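You operate a simulated robot arm through the tools that you are given. There is no shell and no other tool.

The job below is to be done with a simulated robot arm. You get a single attempt, and the scene is never put back.

Task
Clear the red steps' tray, fold them against the rest and latch them.
Fine: cloth and brush go on the shelf of the rest; lift the spreader bar before folding; close the blue catch last.

Only the result counts: the job must be done as asked and must still hold three seconds after the hand-in. Knocking over, shifting, dropping, spilling or breaking anything else fails it. Flat cloth is picked up by pressing the open fingertips on it (5 to 10 N) and closing them slowly along it; thin cloth reads only 2 to 8 mm in the jaws.

Robot
A 6-joint arm with a two-finger gripper, fixed in place. Base frame: the origin is on the floor under the middle of its stand, x ahead of it, y to its left, z up. Lengths are in m, angles in rad, forces in N, time in s.
With the tool pointing down near the work surface it reaches from about 0.22 to 0.96 m from the base axis. Its first joint turns from -2.897 to 2.897 rad. Payload 3.43 kg.
The tool frame sits at the grasp point between the pads (the TCP): z along the fingers, y along the line on which they close. The tips reach 0.02 m beyond it. The gripper opens to 0.19 m; its body begins 0.248 m behind the TCP.
Orientation is that of the tool frame in the base frame, as a unit quaternion [w, x, y, z]. With the fingers straight down and closing along the base's y, the tool's x points along the base's -x, its y along +y and its z along -z.

Tools
- The arm moves only by the tool drive_tool. Its argument "commands" is a list that holds one entry, the list of rows, each a list of 6 numbers: the shift along the tool's x, y, z in m, then the turn, a rotation vector about the tool's x, y, z in rad. In form: [[[tx, ty, tz, wx, wy, wz], ...]]. A call has 1 to 20 rows; each row shifts and turns the commanded pose from where the row before left it, along the tool's axes as they then stand. "fingers" is the opening, from 0 (shut) to 1 (fully open), set as the call begins (left out, the last holds). Rows are played at 5 a second. More than 0.05 m and 0.15 rad between two rows, or a gripper value outside its range, and nothing of the call is played. Where a pose cannot be reached the arm comes as near as it can. A force on the tool above 90 N (or 10 N above the force at the start of the call, whichever is more), or a blocked arm, ends the call early, and 0.2 s more pass. The fingers move at their own pace (about 0.153 m/s each) and stop on an object; they squeeze with about 41 N. The grip force told is the motor's: it shows also when the fingers shut on nothing. Time passes only in rows, and 0.2 s behind the last, so rows that do not move let the fingers close. The reply holds the time, the measured pose of the TCP, the force on the tool along the base axes, the opening and the grip force, in the units named above and with some noise, with the torque about the TCP (base axes, N m) and any sound that the robot's microphone picked up.
- Cameras (640 x 400 px; columns grow to the right, rows downward): "scene" is fixed at [0.0473, -0.646, 1.5454]; the picture's right is [-0.04, -1.00, 0.00], its down [-0.45, 0.02, -0.89] and it looks along [0.89, -0.04, -0.45] (base axes); focal length 214 px, centre (320, 200). "wrist" rides on the gripper at [0.07, -0.008, -0.288] in the tool frame; the picture's right is [0.12, 0.99, 0.00], its down [-0.96, 0.12, -0.25] and it looks along [-0.25, 0.03, 0.97] (tool axes); focal length 261 px, centre (320, 200). There is no depth. A picture from a camera that has moved, and an enlarged one, comes with that camera's place and axes in the base frame and with its lens. The place of the scene camera against the robot may be out by one fixed shift of up to 0.012 m in any direction.
- get_image(camera): a new picture of that camera. The clock stands still meanwhile.
- raise_lower(by): moves the trunk up (or, below 0, down) by that many m; the arm rides with it, the base frame stays. It gives what a move gives, with no picture.
- inspect(camera, box): a new picture of the part [left, top, right, bottom] of that camera's present view, enlarged. The clock stands still meanwhile.
- job_done(): hands the job in; it is judged then, once.

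Places have to be worked out from the pictures, the camera data and where the tool is seen. Open the gripper and draw the arm clear of the work before you hand the job in, unless the task says otherwise.

The tools are called after "Call:" as name(argument=value, ...) on one line, values as JSON. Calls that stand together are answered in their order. drive_tool: Moves the arm, as the interface text tells. Its arguments: {"type":"object","properties":{"commands":{"type":"array","items":{"type":"array","items":{"type":"array","items":{"type":"number"}}}},"fingers":{"type":"number"}},"required":["commands"]} The other tools are called the same way: raise_lower (by) moves the trunk up or down; get_image (camera) takes a picture; inspect (camera, box) takes an enlarged picture of a part of a camera's view; job_done () hands the job in.

At the start:

```text
time: 0.0
tcp_pos: [0.5418, -0.3075, 1.5815]
tcp_rot: [0.0, 0.0, 1.0, 0.0]
contact_force: [0.5, 1.1, 0.1]
torque: [0.01, 0.0, 0.0]
grip_width: 0.19
grip_force: 0.1
trunk travel left (down, up): [-0.375, 0.065]
```

scene: 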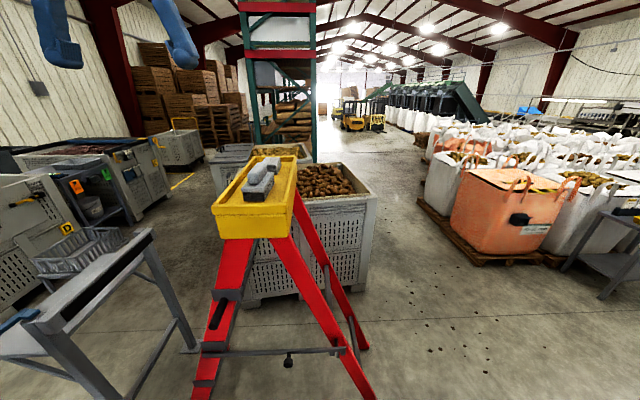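
wrist: 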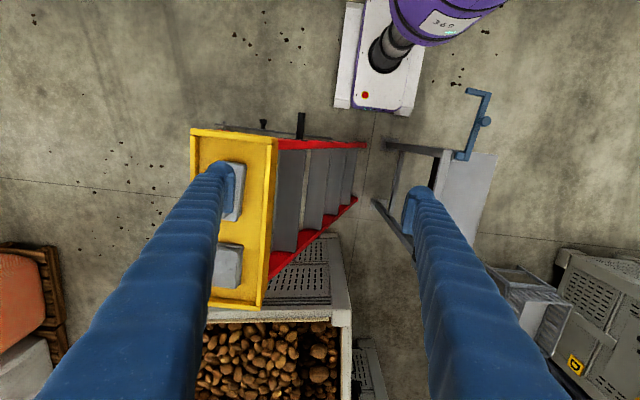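

The first pictures show a red stepladder with a yellow tray on top holding grey objects, and a grey rest with a shelf on the left. I take enlarged views to understand it in detail.

Call:
inspect(camera="scene", box=[180, 140, 400, 400])

Call:
inspect(camera="scene", box=[0, 200, 220, 400])

Call:
inspect(camera="wrist", box=[170, 90, 530, 320])

```text
1.54 times, centred on (290, 270) of scene
camera zoom: at [0.0473, -0.646, 1.5454], right [-0.04, -1.0, 0.0], down [-0.45, 0.02, -0.89], along [0.89, -0.04, -0.45], focal length 330 px, centre (366, 92)
```

zoom: 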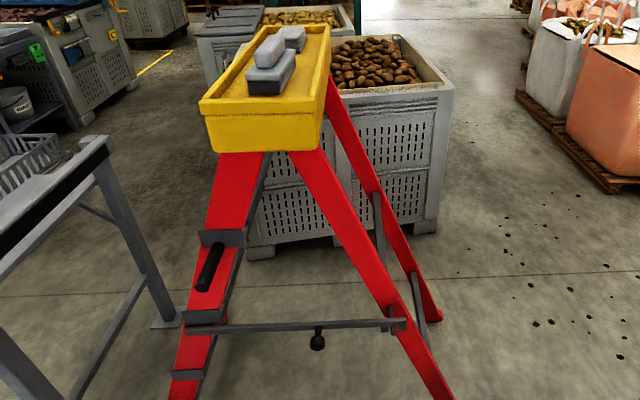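

```text
2.00 times, centred on (110, 300) of scene
camera zoom: at [0.0473, -0.646, 1.5454], right [-0.04, -1.0, 0.0], down [-0.45, 0.02, -0.89], along [0.89, -0.04, -0.45], focal length 429 px, centre (740, 0)
```

zoom: 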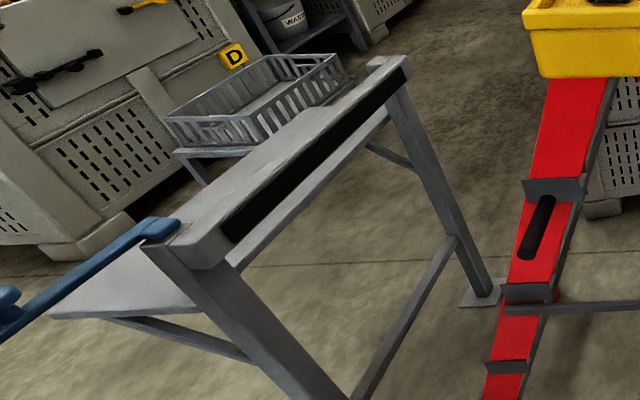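

```text
1.74 times, centred on (350, 205) of wrist
camera zoom: at [0.4729, -0.316, 1.8699], right [-0.12, 0.99, 0.0], down [0.96, 0.12, 0.25], along [0.25, 0.03, -0.97], focal length 453 px, centre (268, 191)
```

zoom: 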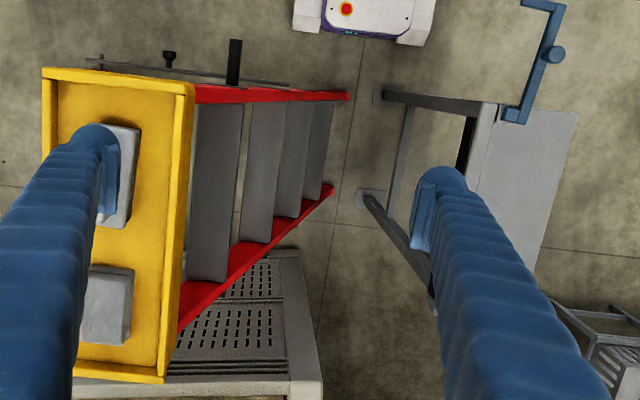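

I zoom in further on the tray contents, the blue catch and the spreader bar.

Call:
inspect(camera="scene", box=[200, 145, 310, 245])

Call:
inspect(camera="scene", box=[0, 280, 120, 370])

Call:
inspect(camera="scene", box=[180, 260, 400, 400])

Call:
inspect(camera="wrist", box=[370, 70, 520, 180])

Call:
inspect(camera="wrist", box=[180, 110, 360, 220])

```text
4.00 times, centred on (255, 195) of scene
camera zoom: at [0.0473, -0.646, 1.5454], right [-0.04, -1.0, 0.0], down [-0.45, 0.02, -0.89], along [0.89, -0.04, -0.45], focal length 858 px, centre (580, 220)
```

zoom: 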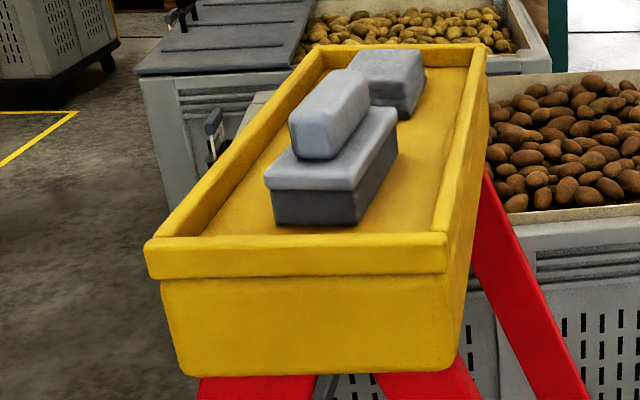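

```text
4.44 times, centred on (60, 325) of scene
camera zoom: at [0.0473, -0.646, 1.5454], right [-0.04, -1.0, 0.0], down [-0.45, 0.02, -0.89], along [0.89, -0.04, -0.45], focal length 953 px, centre (1476, -356)
```

zoom: 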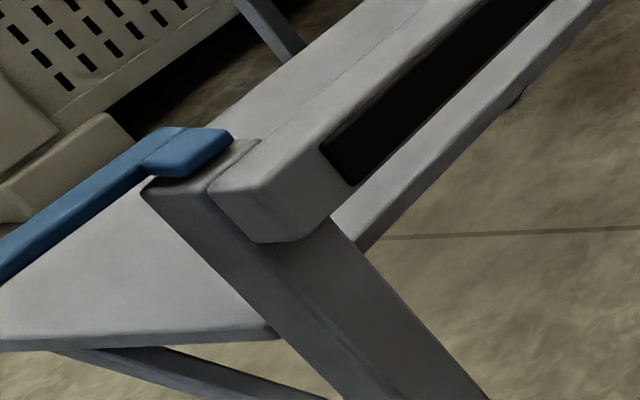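

```text
2.86 times, centred on (290, 330) of scene
camera zoom: at [0.0473, -0.646, 1.5454], right [-0.04, -1.0, 0.0], down [-0.45, 0.02, -0.89], along [0.89, -0.04, -0.45], focal length 613 px, centre (406, -171)
```

zoom: 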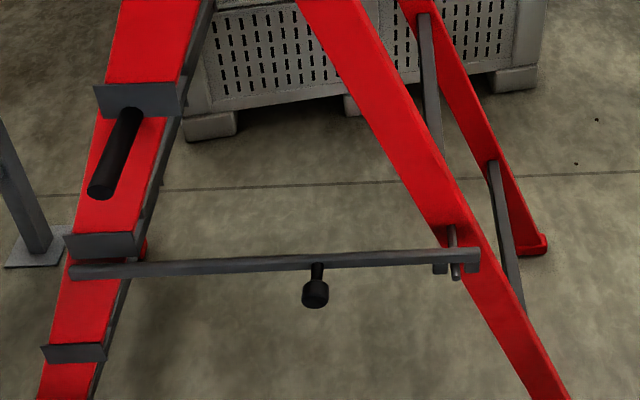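

```text
3.64 times, centred on (445, 125) of wrist
camera zoom: at [0.4729, -0.316, 1.8699], right [-0.12, 0.99, 0.0], down [0.96, 0.12, 0.25], along [0.25, 0.03, -0.97], focal length 948 px, centre (-134, 473)
```

zoom: 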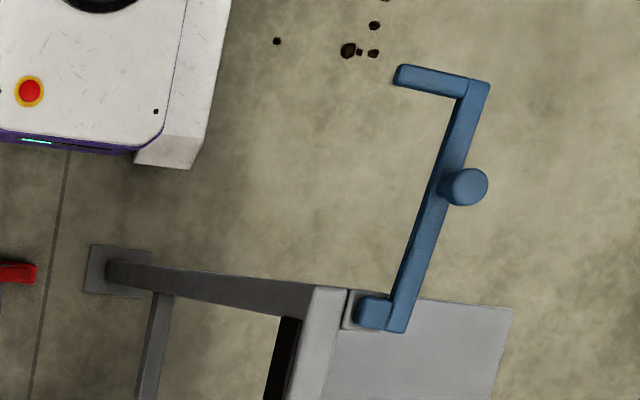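

```text
3.56 times, centred on (270, 165) of wrist
camera zoom: at [0.4729, -0.316, 1.8699], right [-0.12, 0.99, 0.0], down [0.96, 0.12, 0.25], along [0.25, 0.03, -0.97], focal length 927 px, centre (498, 324)
```

zoom: 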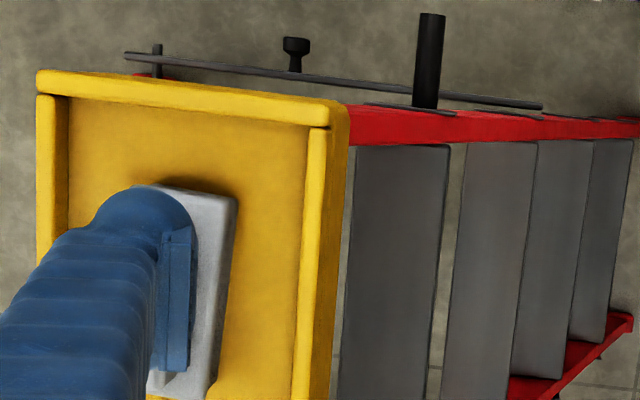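

The near grey item looks like a brush (block with handle on dark bristles), the far one like a folded cloth. I move the open gripper over the tray to see it from above between the fingers.

Call:
drive_tool(commands=[[[0, -0.045, 0, 0, 0, 0], [0, -0.045, 0, 0, 0, 0], [0, -0.045, 0, 0, 0, 0], [0, -0.045, 0, 0, 0, 0], [0, 0, 0, 0, 0, 0]]], fingers=1)

```text
time: 1.2
tcp_pos: [0.5419, -0.4873, 1.5849]
tcp_rot: [0.0, 0.0, 1.0, -0.002]
contact_force: [0.1, 0.8, 0.2]
torque: [-0.14, -0.01, -0.03]
grip_width: 0.1898
grip_force: 0.0
trunk travel left (down, up): [-0.375, 0.065]
```

The arm is now above the tray at y≈-0.487. I take a wrist picture to see the contents.

Call:
get_image(camera="wrist")

Call:
get_image(camera="scene")

```text
taken
camera wrist: at [0.4716, -0.4956, 1.8722], right [-0.12, 0.99, 0.0], down [0.96, 0.12, 0.25], along [0.25, 0.03, -0.97], focal length 261 px, centre (320, 200)
```

wrist: 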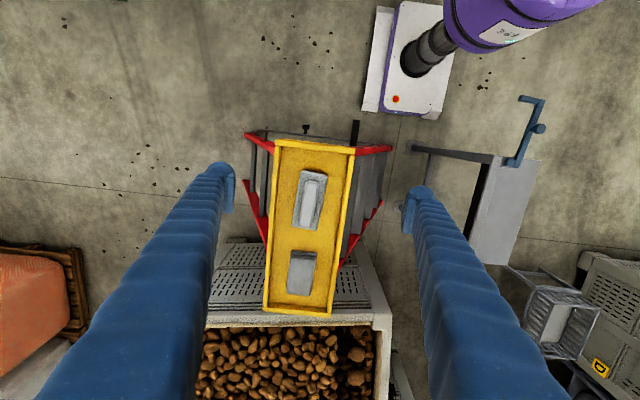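

```text
taken
```

scene: 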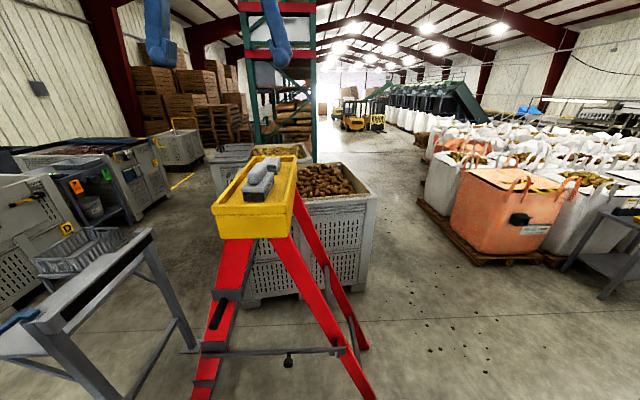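

The tray is fully visible between the fingers. I zoom in on the tray, the catch and the rest.

Call:
inspect(camera="wrist", box=[230, 110, 410, 330])

Call:
inspect(camera="wrist", box=[390, 80, 570, 280])

Call:
inspect(camera="wrist", box=[230, 110, 410, 222])

```text
1.82 times, centred on (320, 220) of wrist
camera zoom: at [0.4716, -0.4956, 1.8722], right [-0.12, 0.99, 0.0], down [0.96, 0.12, 0.25], along [0.25, 0.03, -0.97], focal length 474 px, centre (320, 164)
```

zoom: 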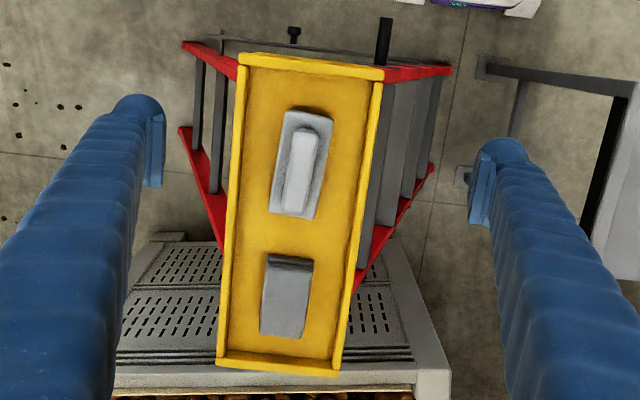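

```text
2.00 times, centred on (480, 180) of wrist
camera zoom: at [0.4716, -0.4956, 1.8722], right [-0.12, 0.99, 0.0], down [0.96, 0.12, 0.25], along [0.25, 0.03, -0.97], focal length 521 px, centre (0, 240)
```

zoom: 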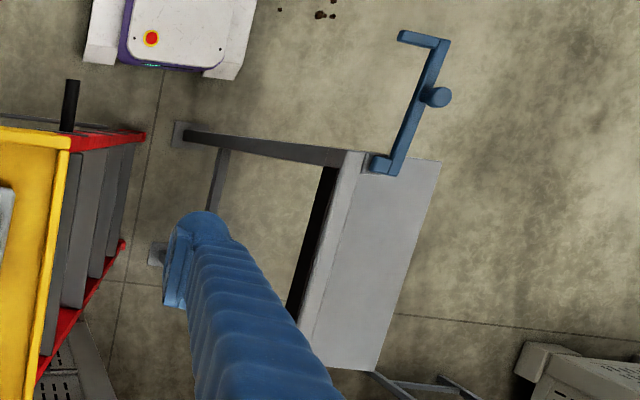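

```text
3.56 times, centred on (320, 166) of wrist
camera zoom: at [0.4716, -0.4956, 1.8722], right [-0.12, 0.99, 0.0], down [0.96, 0.12, 0.25], along [0.25, 0.03, -0.97], focal length 927 px, centre (320, 321)
```

zoom: 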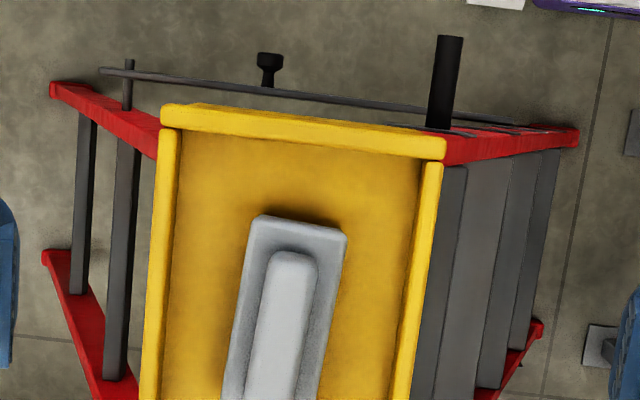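

I estimate tray top at z≈1.295, x 0.50–0.92, y -0.59 to -0.415; brush near (0.63,-0.50), cloth near (0.84,-0.50). Now I move over to the rest side to see its shelf and the catch.

Call:
drive_tool(commands=[[[0, 0.048, 0, 0, 0, 0], [0, 0.048, 0, 0, 0, 0], [0, 0.048, 0, 0, 0, 0], [0, 0.048, 0, 0, 0, 0], [0, 0.048, 0, 0, 0, 0], [0, 0.048, 0, 0, 0, 0], [0, 0.048, 0, 0, 0, 0], [0, 0.048, 0, 0, 0, 0], [0, 0.048, 0, 0, 0, 0], [0, 0.048, 0, 0, 0, 0], [0, 0.048, 0, 0, 0, 0], [0, 0.048, 0, 0, 0, 0], [0, 0, 0, 0, 0, 0]]], fingers=1)

Call:
get_image(camera="wrist")

Call:
get_image(camera="scene")

```text
time: 4.0
tcp_pos: [0.539, 0.0874, 1.5829]
tcp_rot: [0.0, 0.001, 1.0, 0.001]
contact_force: [-0.7, -0.4, 0.7]
torque: [0.07, 0.01, -0.02]
grip_width: 0.1899
grip_force: 0.0
trunk travel left (down, up): [-0.375, 0.065]
```

```text
taken
camera wrist: at [0.471, 0.0794, 1.8711], right [-0.12, 0.99, 0.0], down [0.96, 0.11, 0.25], along [0.25, 0.03, -0.97], focal length 261 px, centre (320, 200)
```

wrist: 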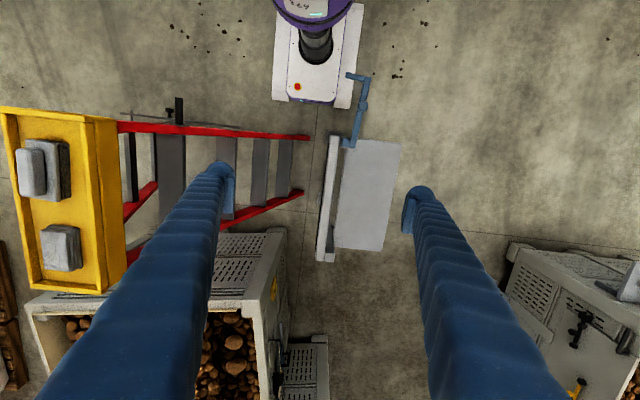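

```text
taken
```

scene: 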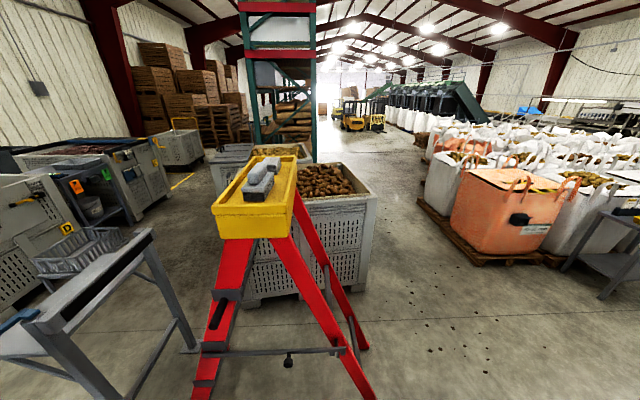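

I zoom in on the rest, shelf and catch in this view, plus the ladder side.

Call:
inspect(camera="wrist", box=[290, 60, 430, 270])

Call:
inspect(camera="wrist", box=[320, 60, 420, 160])

Call:
inspect(camera="wrist", box=[0, 80, 320, 300])

```text
1.90 times, centred on (360, 165) of wrist
camera zoom: at [0.471, 0.0794, 1.8711], right [-0.12, 0.99, 0.0], down [0.96, 0.11, 0.25], along [0.25, 0.03, -0.97], focal length 496 px, centre (244, 267)
```

zoom: 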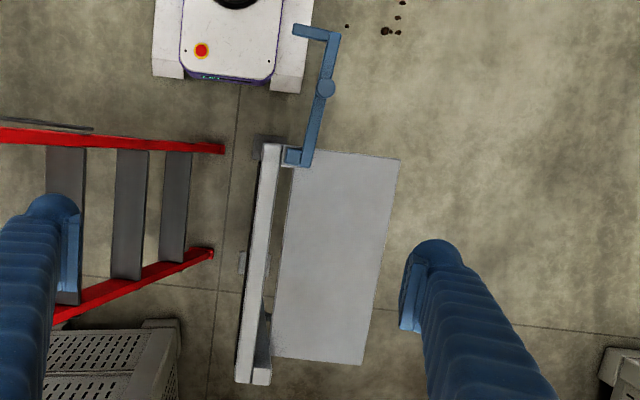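

```text
4.00 times, centred on (370, 110) of wrist
camera zoom: at [0.471, 0.0794, 1.8711], right [-0.12, 0.99, 0.0], down [0.96, 0.11, 0.25], along [0.25, 0.03, -0.97], focal length 1043 px, centre (120, 560)
```

zoom: 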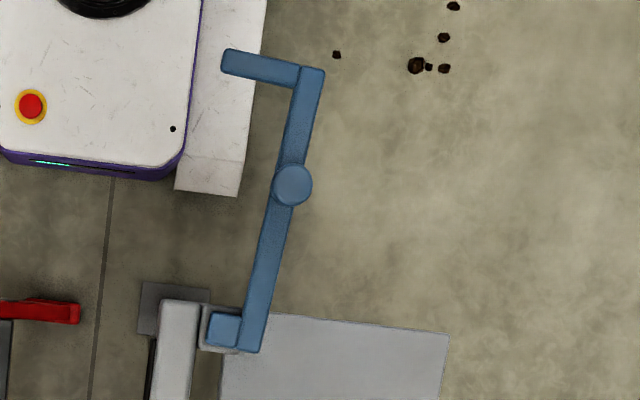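

```text
1.82 times, centred on (160, 190) of wrist
camera zoom: at [0.471, 0.0794, 1.8711], right [-0.12, 0.99, 0.0], down [0.96, 0.11, 0.25], along [0.25, 0.03, -0.97], focal length 474 px, centre (611, 218)
```

zoom: 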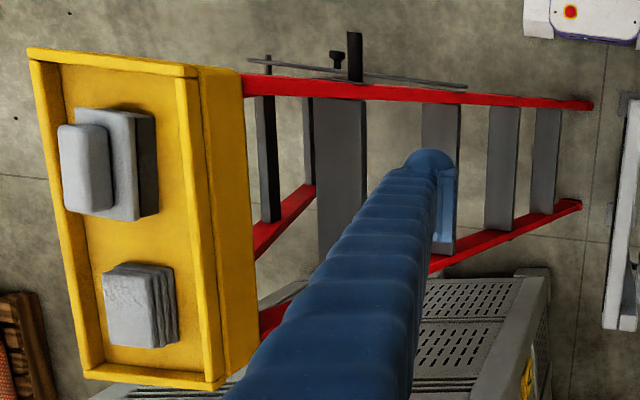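

I now have a working model: rest bar top at z≈0.92 (y≈0.12–0.155), shelf at z≈0.77 (y 0.18–0.42, x 0.48–0.96), a catch swinging horizontally about (0.49, 0.17), a spreader bar at z≈0.72 hooked on a pin at the rear rail, and a pull handle at (0.46,-0.38,0.98). Next I go back over the brush and look closer.

Call:
drive_tool(commands=[[[0, -0.049, 0, 0, 0, 0], [0, -0.049, 0, 0, 0, 0], [0, -0.049, 0, 0, 0, 0], [0, -0.049, 0, 0, 0, 0], [0, -0.049, 0, 0, 0, 0], [0, -0.049, 0, 0, 0, 0], [0, -0.049, 0, 0, 0, 0], [0, -0.049, 0, 0, 0, 0], [0, -0.049, 0, 0, 0, 0], [0, -0.049, 0, 0, 0, 0], [0, -0.049, 0, 0, 0, 0], [0, -0.049, 0, 0, 0, 0], [-0.03, 0, 0.04, 0, 0, 0], [-0.03, 0, 0.04, 0, 0, 0], [0, 0, 0, 0, 0, 0]]], fingers=1)

Call:
get_image(camera="wrist")

Call:
inspect(camera="scene", box=[200, 100, 310, 245])

```text
time: 7.2
tcp_pos: [0.6007, -0.5005, 1.503]
tcp_rot: [0.0, 0.0, 1.0, 0.001]
contact_force: [0.0, 0.4, -0.5]
torque: [0.01, -0.11, 0.02]
grip_width: 0.19
grip_force: 0.0
trunk travel left (down, up): [-0.375, 0.065]
```

```text
taken
camera wrist: at [0.5305, -0.5081, 1.7911], right [-0.12, 0.99, 0.0], down [0.96, 0.12, 0.25], along [0.25, 0.03, -0.97], focal length 261 px, centre (320, 200)
```

wrist: 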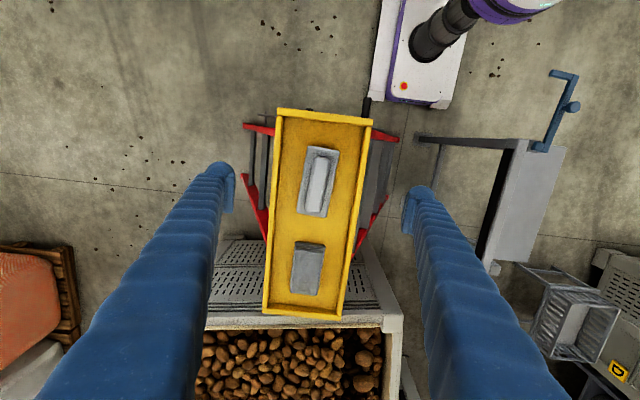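

```text
2.76 times, centred on (255, 172) of scene
camera zoom: at [0.0473, -0.646, 1.5454], right [-0.04, -1.0, 0.0], down [-0.45, 0.02, -0.89], along [0.89, -0.04, -0.45], focal length 592 px, centre (499, 276)
```

zoom: 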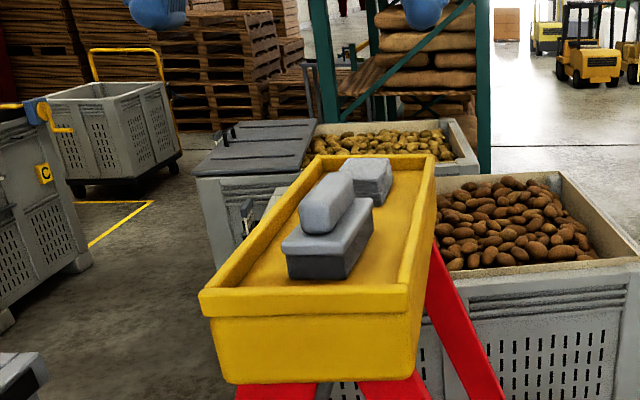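

Call:
inspect(camera="wrist", box=[255, 95, 385, 325])

Call:
inspect(camera="wrist", box=[270, 135, 370, 225])

```text
1.74 times, centred on (320, 210) of wrist
camera zoom: at [0.5305, -0.5081, 1.7911], right [-0.12, 0.99, 0.0], down [0.96, 0.12, 0.25], along [0.25, 0.03, -0.97], focal length 453 px, centre (320, 183)
```

zoom: 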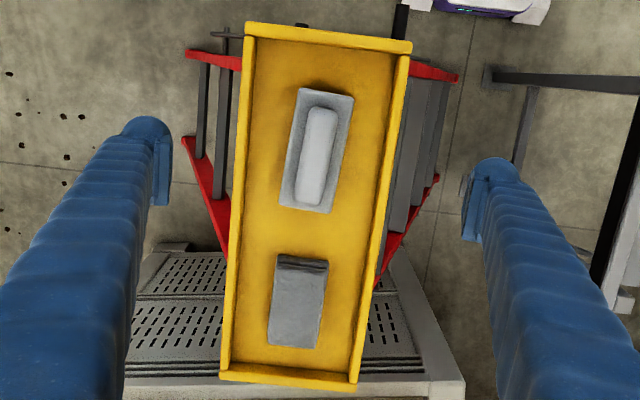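

```text
4.44 times, centred on (320, 180) of wrist
camera zoom: at [0.5305, -0.5081, 1.7911], right [-0.12, 0.99, 0.0], down [0.96, 0.12, 0.25], along [0.25, 0.03, -0.97], focal length 1158 px, centre (320, 289)
```

zoom: 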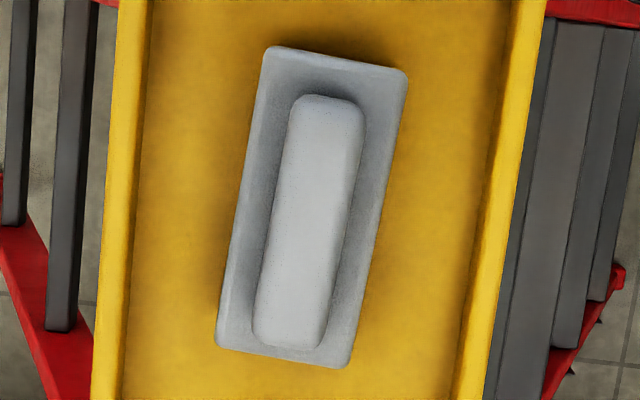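

The brush's handle (≈0.026 m wide) tops out near z≈1.354, centred about (0.617,-0.501), turned about 3.5° from x. I align over it with a moderate opening and descend to just above grasp height.

Call:
drive_tool(commands=[[[-0.016, 0, 0, 0, 0, 0.06], [0, 0, 0.035, 0, 0, 0], [0, 0, 0.035, 0, 0, 0], [0, 0, 0.03, 0, 0, 0], [0, 0, 0.02, 0, 0, 0], [0, 0, 0, 0, 0, 0]]], fingers=0.42)

Call:
get_image(camera="wrist")

Call:
inspect(camera="scene", box=[200, 100, 310, 245])

```text
time: 8.6
tcp_pos: [0.6181, -0.4997, 1.3825]
tcp_rot: [0.001, 0.031, 1.0, 0.0]
contact_force: [-0.8, 0.4, 0.1]
torque: [-0.01, 0.0, 0.03]
grip_width: 0.0796
grip_force: 0.0
trunk travel left (down, up): [-0.375, 0.065]
```

```text
taken
camera wrist: at [0.5484, -0.5034, 1.6704], right [-0.06, 1.0, 0.0], down [0.97, 0.06, 0.25], along [0.25, 0.01, -0.97], focal length 261 px, centre (320, 200)
```

wrist: 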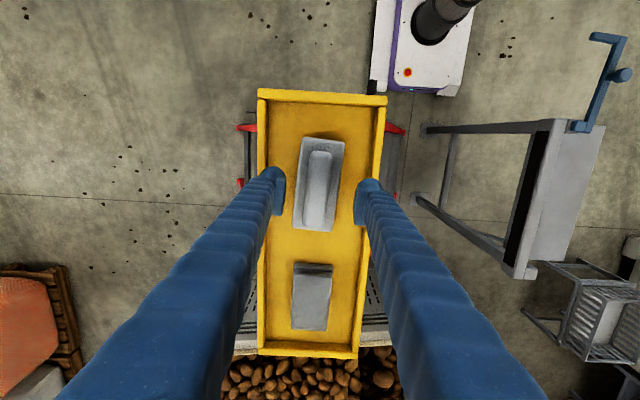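

```text
2.76 times, centred on (255, 172) of scene
camera zoom: at [0.0473, -0.646, 1.5454], right [-0.04, -1.0, 0.0], down [-0.45, 0.02, -0.89], along [0.89, -0.04, -0.45], focal length 592 px, centre (499, 276)
```

zoom: 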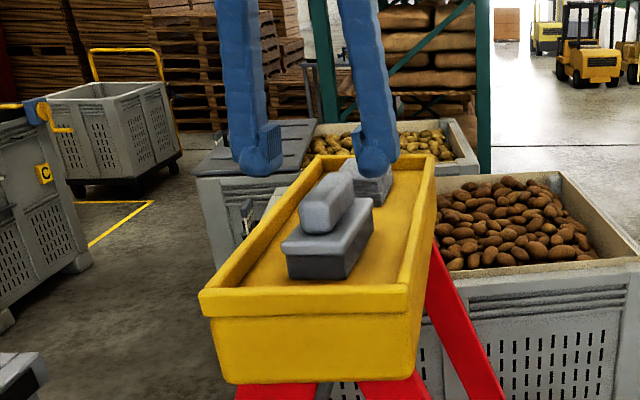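

The brush lies centred and aligned between the tips. I descend in small steps watching the force.

Call:
drive_tool(commands=[[[0, -0.001, 0.008, 0, 0, 0], [0, 0, 0.006, 0, 0, 0], [0, 0, 0.006, 0, 0, 0], [0, 0, 0.005, 0, 0, 0], [0, 0, 0, 0, 0, 0]]])

Call:
inspect(camera="scene", box=[210, 130, 310, 220])

Call:
inspect(camera="wrist", box=[250, 120, 390, 250])

```text
time: 9.8
tcp_pos: [0.618, -0.5002, 1.3577]
tcp_rot: [0.0, 0.028, 1.0, 0.0]
contact_force: [0.5, 0.0, 0.1]
torque: [-0.02, -0.03, -0.01]
grip_width: 0.0798
grip_force: 0.0
trunk travel left (down, up): [-0.375, 0.065]
```

```text
4.44 times, centred on (260, 175) of scene
camera zoom: at [0.0473, -0.646, 1.5454], right [-0.04, -1.0, 0.0], down [-0.45, 0.02, -0.89], along [0.89, -0.04, -0.45], focal length 953 px, centre (587, 311)
```

zoom: 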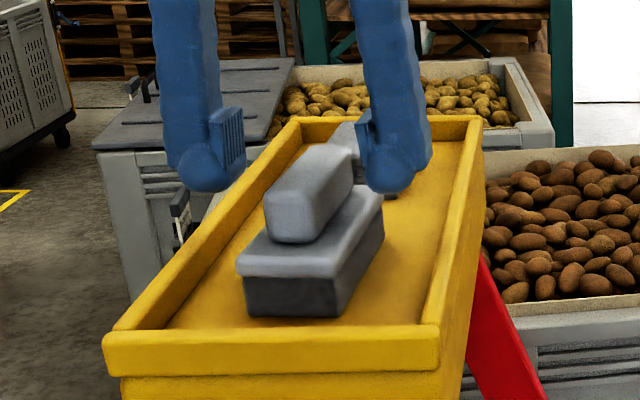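

```text
3.08 times, centred on (320, 185) of wrist
camera zoom: at [0.5485, -0.5045, 1.6455], right [-0.06, 1.0, 0.0], down [0.97, 0.06, 0.25], along [0.25, 0.01, -0.97], focal length 802 px, centre (320, 246)
```

zoom: 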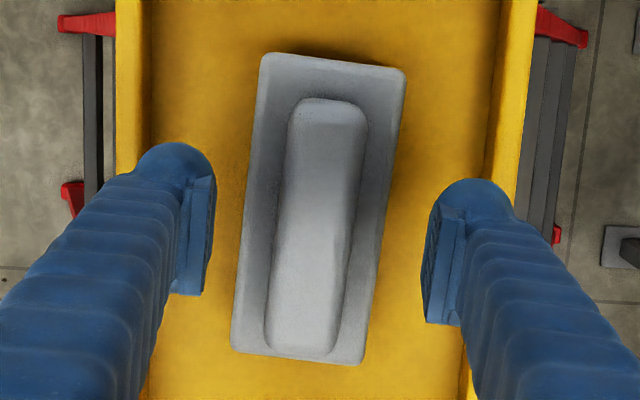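

Judging from the scene view, the handle top is ≈1.345 and the block top ≈1.31; tips are at ≈1.338. I go down another 20 mm in small steps, then close gently.

Call:
drive_tool(commands=[[[0, -0.001, 0.005, 0, 0, 0], [0, 0, 0.005, 0, 0, 0], [0, 0, 0.005, 0, 0, 0], [0, 0, 0.005, 0, 0, 0], [0, 0, 0, 0, 0, 0]]])

Call:
inspect(camera="scene", box=[210, 130, 310, 220])

```text
time: 11.0
tcp_pos: [0.6187, -0.5017, 1.3377]
tcp_rot: [0.0, 0.029, 1.0, 0.001]
contact_force: [-0.2, 0.6, -0.2]
torque: [0.0, -0.01, -0.01]
grip_width: 0.0797
grip_force: 0.0
trunk travel left (down, up): [-0.375, 0.065]
```

```text
4.44 times, centred on (260, 175) of scene
camera zoom: at [0.0473, -0.646, 1.5454], right [-0.04, -1.0, 0.0], down [-0.45, 0.02, -0.89], along [0.89, -0.04, -0.45], focal length 953 px, centre (587, 311)
```

zoom: 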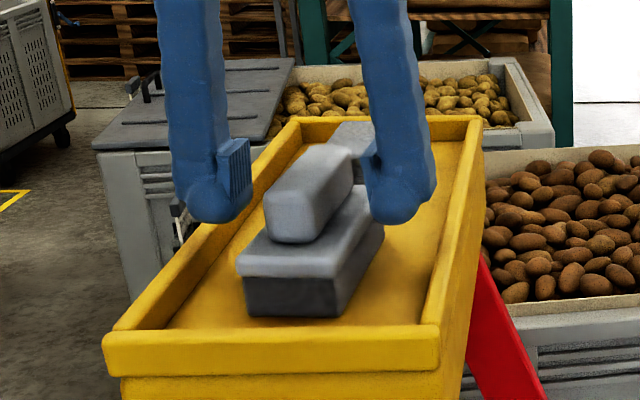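

Tips are now just above the brush's block at the sides of the handle. I close the fingers on the handle.

Call:
drive_tool(commands=[[[0, 0, 0, 0, 0, 0], [0, 0, 0, 0, 0, 0], [0, 0, 0, 0, 0, 0], [0, 0, 0, 0, 0, 0]]], fingers=0)

Call:
inspect(camera="scene", box=[210, 130, 310, 220])

```text
time: 12.0
tcp_pos: [0.6194, -0.5017, 1.3377]
tcp_rot: [0.0, 0.03, 1.0, 0.001]
contact_force: [2.0, 0.3, 7.6]
torque: [0.0, -0.02, -0.18]
grip_width: 0.0287
grip_force: 40.5
trunk travel left (down, up): [-0.375, 0.065]
```

```text
4.44 times, centred on (260, 175) of scene
camera zoom: at [0.0473, -0.646, 1.5454], right [-0.04, -1.0, 0.0], down [-0.45, 0.02, -0.89], along [0.89, -0.04, -0.45], focal length 953 px, centre (587, 311)
```

zoom: 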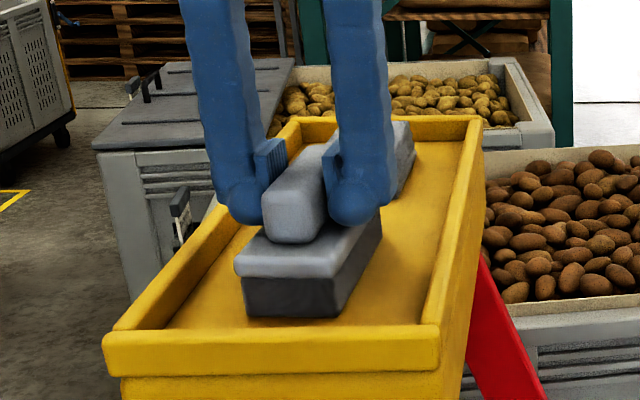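

The handle is gripped (28.7 mm, 40 N). I lift it straight up and check that the brush comes along.

Call:
drive_tool(commands=[[[0, 0, -0.01, 0, 0, 0], [0, 0, -0.02, 0, 0, 0], [0, 0, -0.03, 0, 0, 0], [0, 0, -0.03, 0, 0, 0], [0, 0, -0.03, 0, 0, 0], [0, 0, 0, 0, 0, 0]]], fingers=0)

Call:
inspect(camera="scene", box=[180, 90, 320, 245])

```text
time: 13.4
tcp_pos: [0.6196, -0.5013, 1.4568]
tcp_rot: [-0.002, 0.031, 1.0, 0.0]
contact_force: [0.8, 0.1, -2.5]
torque: [0.0, -0.02, 0.02]
grip_width: 0.0288
grip_force: 41.0
trunk travel left (down, up): [-0.375, 0.065]
```

```text
2.58 times, centred on (250, 168) of scene
camera zoom: at [0.0473, -0.646, 1.5454], right [-0.04, -1.0, 0.0], down [-0.45, 0.02, -0.89], along [0.89, -0.04, -0.45], focal length 554 px, centre (501, 284)
```

zoom: 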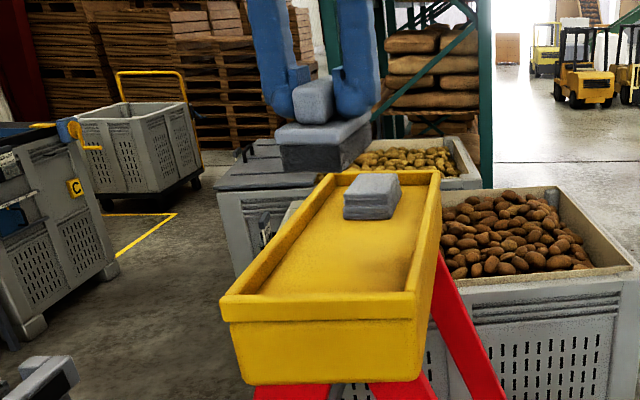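

The brush is held securely and its bottom is clear of the tray. I carry it across to above the shelf at about (0.78, 0.31).

Call:
drive_tool(commands=[[[-0.0065, 0.048, 0, 0, 0, 0], [-0.0065, 0.048, 0, 0, 0, 0], [-0.0065, 0.048, 0, 0, 0, 0], [-0.0065, 0.048, 0, 0, 0, 0], [-0.0065, 0.048, 0, 0, 0, 0], [-0.0065, 0.048, 0, 0, 0, 0], [-0.0065, 0.048, 0, 0, 0, 0], [-0.0065, 0.048, 0, 0, 0, 0], [-0.0065, 0.048, 0, 0, 0, 0], [-0.0065, 0.048, 0, 0, 0, 0], [-0.0065, 0.048, 0, 0, 0, 0], [-0.0065, 0.048, 0, 0, 0, 0], [-0.0065, 0.048, 0, 0, 0, 0], [-0.0065, 0.048, 0, 0, 0, 0], [-0.0065, 0.048, 0, 0, 0, 0], [-0.0065, 0.048, 0, 0, 0, 0], [-0.0065, 0.048, 0, 0, 0, 0], [0, 0, 0, 0, 0, 0]]], fingers=0)

Call:
get_image(camera="wrist")

Call:
get_image(camera="scene")

```text
time: 17.2
tcp_pos: [0.7756, 0.3056, 1.4586]
tcp_rot: [-0.001, 0.031, 1.0, -0.001]
contact_force: [-0.7, 0.2, -2.2]
torque: [0.06, -0.09, -0.02]
grip_width: 0.0291
grip_force: 40.8
trunk travel left (down, up): [-0.375, 0.065]
```

```text
taken
camera wrist: at [0.7058, 0.3018, 1.7464], right [-0.06, 1.0, 0.0], down [0.97, 0.06, 0.25], along [0.25, 0.01, -0.97], focal length 261 px, centre (320, 200)
```

wrist: 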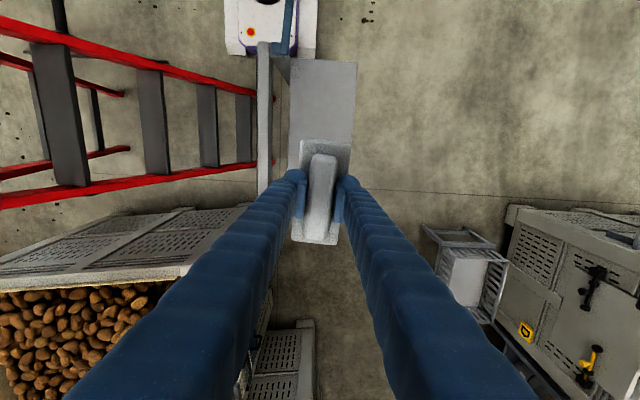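

```text
taken
```

scene: 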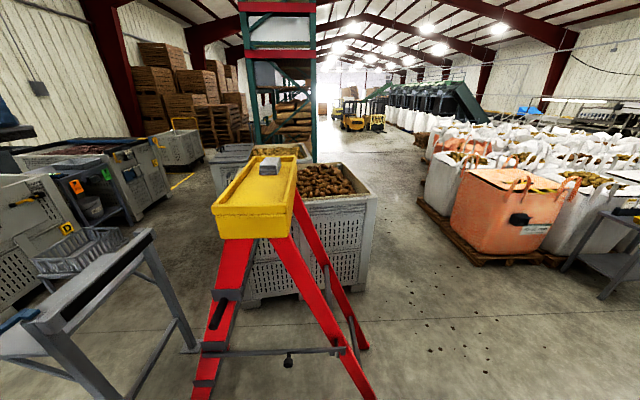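

The brush is over the shelf region; I zoom in to locate the shelf's far edge relative to it.

Call:
inspect(camera="wrist", box=[230, 30, 410, 270])

Call:
inspect(camera="scene", box=[0, 190, 220, 400])

```text
1.67 times, centred on (320, 150) of wrist
camera zoom: at [0.7058, 0.3018, 1.7464], right [-0.06, 1.0, 0.0], down [0.97, 0.06, 0.25], along [0.25, 0.01, -0.97], focal length 434 px, centre (320, 283)
```

zoom: 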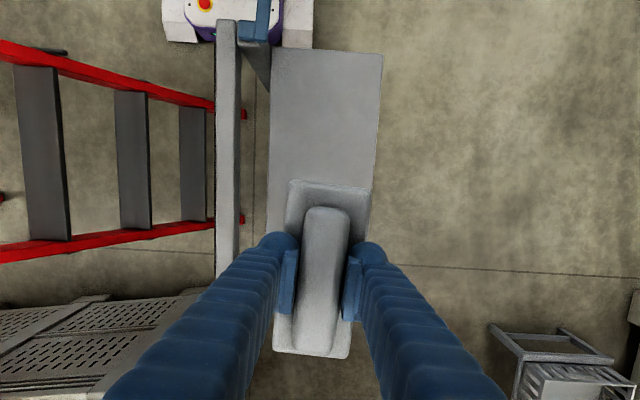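

```text
1.90 times, centred on (110, 295) of scene
camera zoom: at [0.0473, -0.646, 1.5454], right [-0.04, -1.0, 0.0], down [-0.45, 0.02, -0.89], along [0.89, -0.04, -0.45], focal length 408 px, centre (720, 19)
```

zoom: 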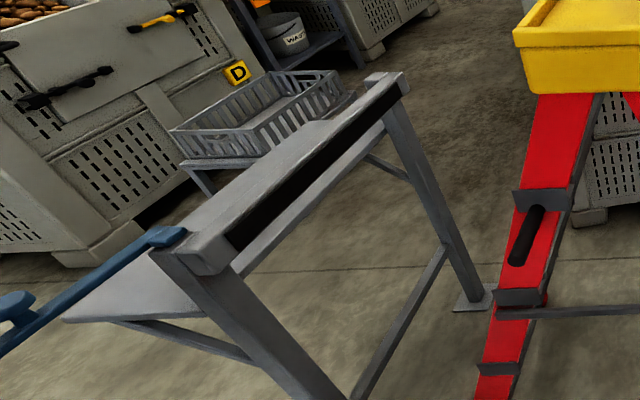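

The brush is centred over the shelf (shelf y≈0.195–0.416, x≈0.47–0.96). I lower it with the arm to z≈1.10 first.

Call:
drive_tool(commands=[[[0, 0, 0.045, 0, 0, 0], [0, 0, 0.045, 0, 0, 0], [0, 0, 0.045, 0, 0, 0], [0, 0, 0.045, 0, 0, 0], [0, 0, 0.045, 0, 0, 0], [0, 0, 0.045, 0, 0, 0], [0, 0, 0.045, 0, 0, 0], [0, 0, 0.045, 0, 0, 0], [0, 0, 0, 0, 0, 0]]], fingers=0)

Call:
get_image(camera="wrist")

Call:
get_image(camera="scene")

```text
time: 19.2
tcp_pos: [0.7777, 0.3051, 1.0964]
tcp_rot: [0.001, 0.03, 1.0, 0.0]
contact_force: [-0.9, -0.4, -1.6]
torque: [-0.01, -0.03, -0.01]
grip_width: 0.029
grip_force: 40.8
trunk travel left (down, up): [-0.375, 0.065]
```

```text
taken
camera wrist: at [0.708, 0.3013, 1.3855], right [-0.06, 1.0, 0.0], down [0.97, 0.06, 0.25], along [0.25, 0.01, -0.97], focal length 261 px, centre (320, 200)
```

wrist: 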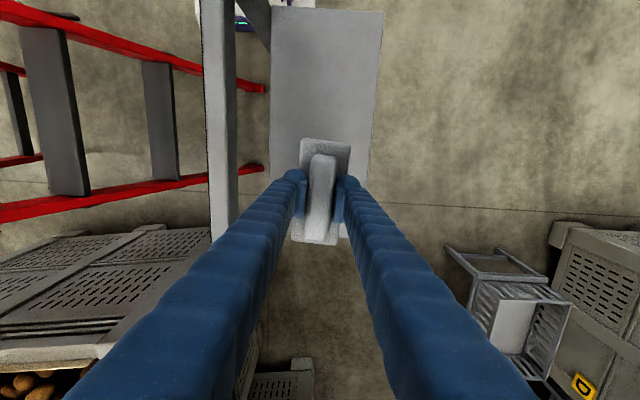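

```text
taken
```

scene: 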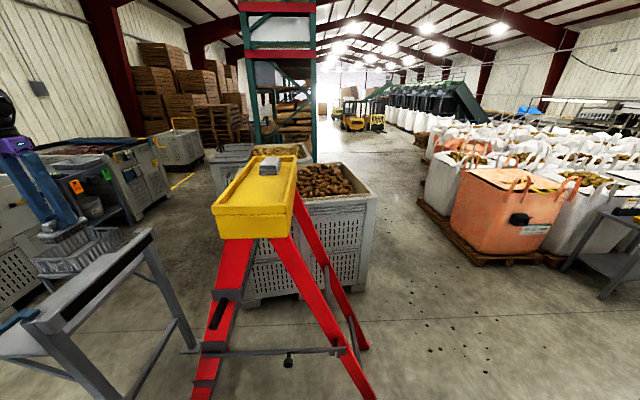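

I zoom in to check the far shelf edge and the remaining height.

Call:
inspect(camera="wrist", box=[200, 100, 420, 270])

Call:
inspect(camera="scene", box=[0, 90, 180, 340])

```text
2.35 times, centred on (310, 185) of wrist
camera zoom: at [0.708, 0.3013, 1.3855], right [-0.06, 1.0, 0.0], down [0.97, 0.06, 0.25], along [0.25, 0.01, -0.97], focal length 613 px, centre (344, 235)
```

zoom: 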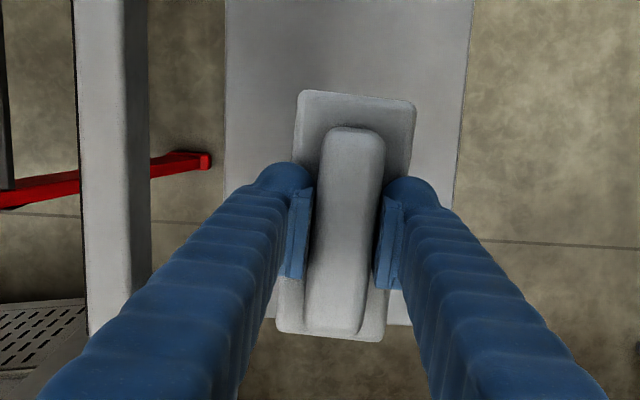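

```text
1.60 times, centred on (90, 215) of scene
camera zoom: at [0.0473, -0.646, 1.5454], right [-0.04, -1.0, 0.0], down [-0.45, 0.02, -0.89], along [0.89, -0.04, -0.45], focal length 343 px, centre (688, 176)
```

zoom: 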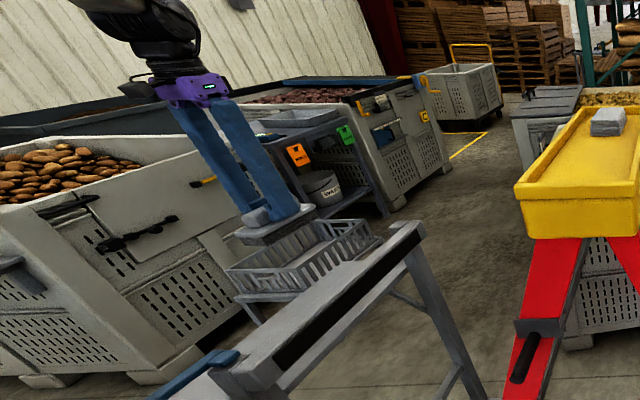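

The shelf far edge checks out at x≈0.964 and z≈0.77, so the brush at x 0.71–0.84 fits. I lower to z≈0.86 and then creep.

Call:
drive_tool(commands=[[[0, 0, 0.045, 0, 0, 0], [0, 0, 0.045, 0, 0, 0], [0, 0, 0.045, 0, 0, 0], [0, 0, 0.045, 0, 0, 0], [0, 0, 0.03, 0, 0, 0], [0, 0, 0.015, 0, 0, 0], [0, 0, 0.005, 0, 0, 0], [0, 0, 0, 0, 0, 0]]], fingers=0)

Call:
inspect(camera="scene", box=[0, 180, 160, 340])

Call:
get_image(camera="wrist")

```text
time: 21.0
tcp_pos: [0.7783, 0.3069, 0.8675]
tcp_rot: [-0.001, 0.029, 1.0, 0.0]
contact_force: [0.2, 0.4, -1.5]
torque: [0.01, -0.03, -0.03]
grip_width: 0.0288
grip_force: 41.0
trunk travel left (down, up): [-0.375, 0.065]
```

```text
2.50 times, centred on (80, 260) of scene
camera zoom: at [0.0473, -0.646, 1.5454], right [-0.04, -1.0, 0.0], down [-0.45, 0.02, -0.89], along [0.89, -0.04, -0.45], focal length 536 px, centre (920, 50)
```

zoom: 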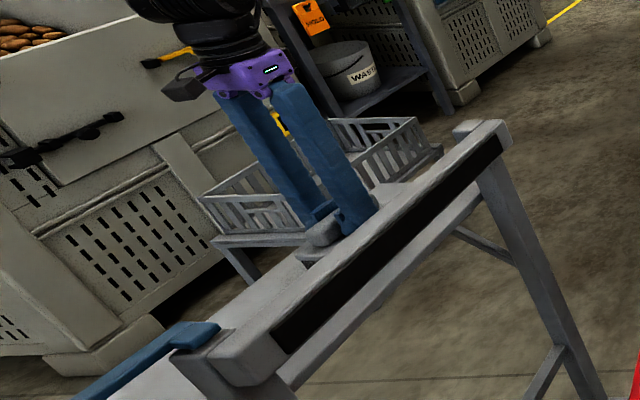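

```text
taken
camera wrist: at [0.7078, 0.3023, 1.155], right [-0.06, 1.0, 0.0], down [0.97, 0.06, 0.25], along [0.25, 0.01, -0.97], focal length 261 px, centre (320, 200)
```

wrist: 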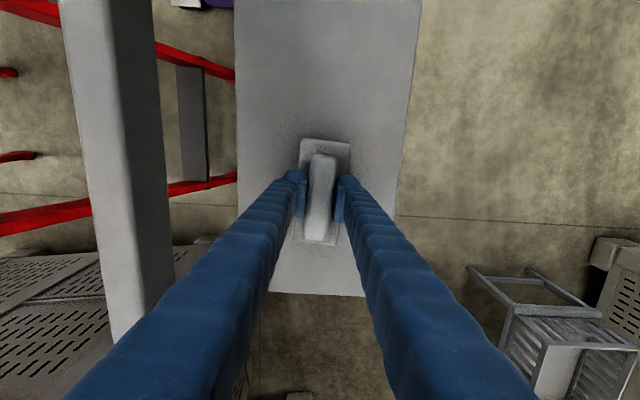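

No contact yet at z=0.8675. I creep down in 4 mm steps and watch the vertical force.

Call:
drive_tool(commands=[[[0, 0, 0.005, 0, 0, 0], [0, 0, 0.005, 0, 0, 0], [0, 0, 0.004, 0, 0, 0], [0, 0, 0.004, 0, 0, 0], [0, 0, 0, 0, 0, 0]]], fingers=0)

```text
time: 22.4
tcp_pos: [0.7825, 0.3082, 0.8596]
tcp_rot: [0.006, 0.029, 1.0, 0.002]
contact_force: [-3.1, 0.5, 38.0]
torque: [-0.45, 1.76, 0.04]
grip_width: 0.0289
grip_force: 41.3
trunk travel left (down, up): [-0.375, 0.065]
stopped in row 5: the force on the tool passed its limit at 91 N (the readings are from after the stop); the commanded pose is now the measured one
```

Contact came earlier than expected, near z≈0.862, with the force now 38 N. I look before relieving it.

Call:
inspect(camera="scene", box=[30, 190, 130, 290])

Call:
inspect(camera="wrist", box=[240, 110, 400, 270])

```text
4.00 times, centred on (80, 240) of scene
camera zoom: at [0.0473, -0.646, 1.5454], right [-0.04, -1.0, 0.0], down [-0.45, 0.02, -0.89], along [0.89, -0.04, -0.45], focal length 858 px, centre (1280, 40)
```

zoom: 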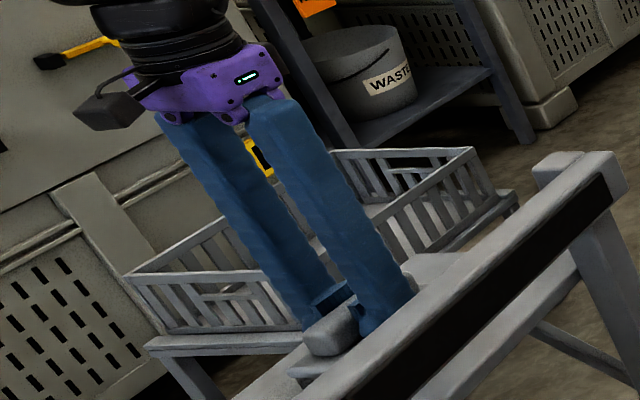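

```text
2.50 times, centred on (320, 190) of wrist
camera zoom: at [0.7088, 0.3028, 1.1467], right [-0.06, 1.0, 0.0], down [0.96, 0.06, 0.26], along [0.26, 0.02, -0.97], focal length 652 px, centre (320, 225)
```

zoom: 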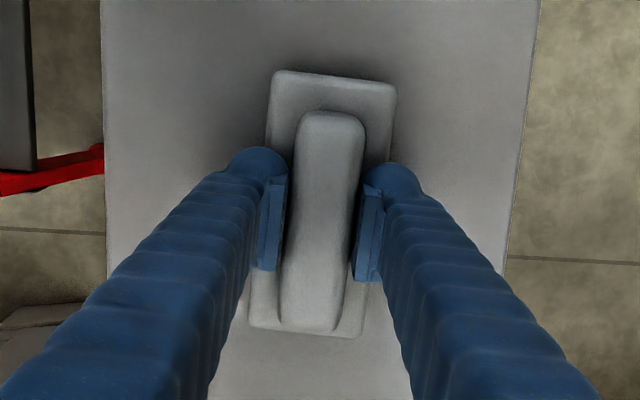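

The brush sits on the shelf surface. I ease off 2 mm to relieve the force, then read again.

Call:
drive_tool(commands=[[[0, 0, -0.0015, 0, 0, 0], [0, 0, 0, 0, 0, 0]]], fingers=0)

```text
time: 23.0
tcp_pos: [0.7826, 0.3084, 0.8593]
tcp_rot: [0.004, 0.03, 1.0, 0.002]
contact_force: [2.7, 1.7, 39.9]
torque: [-0.42, -0.15, 0.03]
grip_width: 0.0288
grip_force: 40.8
trunk travel left (down, up): [-0.375, 0.065]
```

Force is still ~40 N, so I ease off a few more millimetres.

Call:
drive_tool(commands=[[[0, 0, -0.002, 0, 0, 0], [0, 0, -0.001, 0, 0, 0], [0, 0, 0, 0, 0, 0]]], fingers=0)

```text
time: 23.8
tcp_pos: [0.7819, 0.3066, 0.8602]
tcp_rot: [0.004, 0.029, 1.0, 0.002]
contact_force: [8.1, 3.8, 22.1]
torque: [-0.19, -1.0, 0.25]
grip_width: 0.0289
grip_force: 40.5
trunk travel left (down, up): [-0.375, 0.065]
```

The force is dropping (22 N). I ease up 2.5 mm more, then open the fingers.

Call:
drive_tool(commands=[[[0, 0, -0.0025, 0, 0, 0], [0, 0, 0, 0, 0, 0]]], fingers=0)

```text
time: 24.4
tcp_pos: [0.7805, 0.3056, 0.8598]
tcp_rot: [0.001, 0.03, 1.0, 0.0]
contact_force: [-0.3, 0.6, -2.3]
torque: [0.0, 0.03, -0.02]
grip_width: 0.0288
grip_force: 40.5
trunk travel left (down, up): [-0.375, 0.065]
```

The brush is now just at the surface with no load. I nudge down 1 mm and open the fingers.

Call:
drive_tool(commands=[[[0, 0, 0.001, 0, 0, 0], [0, 0, 0, 0, 0, 0]]], fingers=0)

Call:
drive_tool(commands=[[[0, 0, 0, 0, 0, 0], [0, 0, 0, 0, 0, 0], [0, 0, 0, 0, 0, 0]]], fingers=0.4)

Call:
inspect(camera="wrist", box=[240, 110, 400, 270])

```text
time: 25.0
tcp_pos: [0.7809, 0.3077, 0.8607]
tcp_rot: [0.002, 0.03, 1.0, 0.002]
contact_force: [0.7, 0.3, -1.5]
torque: [0.0, 0.01, 0.0]
grip_width: 0.0289
grip_force: 40.7
trunk travel left (down, up): [-0.375, 0.065]
```

```text
time: 25.8
tcp_pos: [0.7807, 0.3072, 0.8609]
tcp_rot: [0.003, 0.03, 1.0, 0.002]
contact_force: [-0.3, -0.4, 0.8]
torque: [-0.01, 0.0, 0.0]
grip_width: 0.0758
grip_force: 0.1
trunk travel left (down, up): [-0.375, 0.065]
```

```text
2.50 times, centred on (320, 190) of wrist
camera zoom: at [0.7097, 0.3029, 1.1484], right [-0.06, 1.0, 0.0], down [0.97, 0.06, 0.25], along [0.25, 0.02, -0.97], focal length 652 px, centre (320, 225)
```

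zoom: 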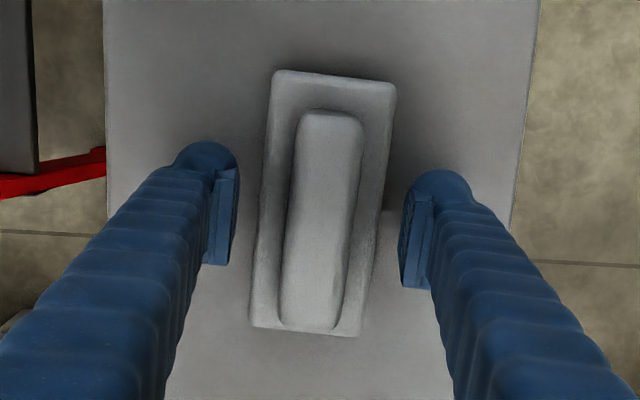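

The brush is released and standing on the shelf. I retreat straight up.

Call:
drive_tool(commands=[[[0, 0, -0.02, 0, 0, 0], [0, 0, -0.045, 0, 0, 0], [0, 0, -0.045, 0, 0, 0], [0, 0, -0.045, 0, 0, 0], [0, 0, -0.045, 0, 0, 0], [0, 0, -0.045, 0, 0, 0], [0, 0, -0.045, 0, 0, 0], [0, 0, -0.045, 0, 0, 0], [0, 0, -0.045, 0, 0, 0], [0, 0, -0.045, 0, 0, 0], [0, 0, -0.045, 0, 0, 0], [0, 0, -0.045, 0, 0, 0], [0, 0, -0.045, 0, 0, 0], [0, 0, -0.045, 0, 0, 0], [0, 0, 0, 0, 0, 0]]], fingers=0.4)

Call:
get_image(camera="wrist")

```text
time: 29.0
tcp_pos: [0.7801, 0.307, 1.4647]
tcp_rot: [0.003, 0.03, 1.0, 0.002]
contact_force: [-0.2, -0.5, 0.2]
torque: [0.02, 0.02, 0.02]
grip_width: 0.076
grip_force: 0.0
trunk travel left (down, up): [-0.375, 0.065]
```

```text
taken
camera wrist: at [0.7078, 0.3026, 1.7538], right [-0.06, 1.0, 0.0], down [0.97, 0.06, 0.25], along [0.25, 0.02, -0.97], focal length 261 px, centre (320, 200)
```

wrist: 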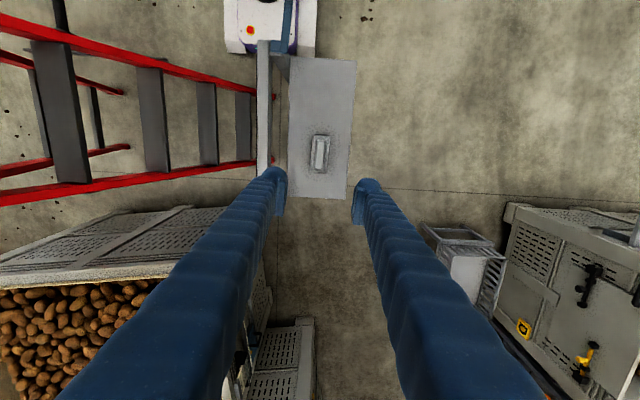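

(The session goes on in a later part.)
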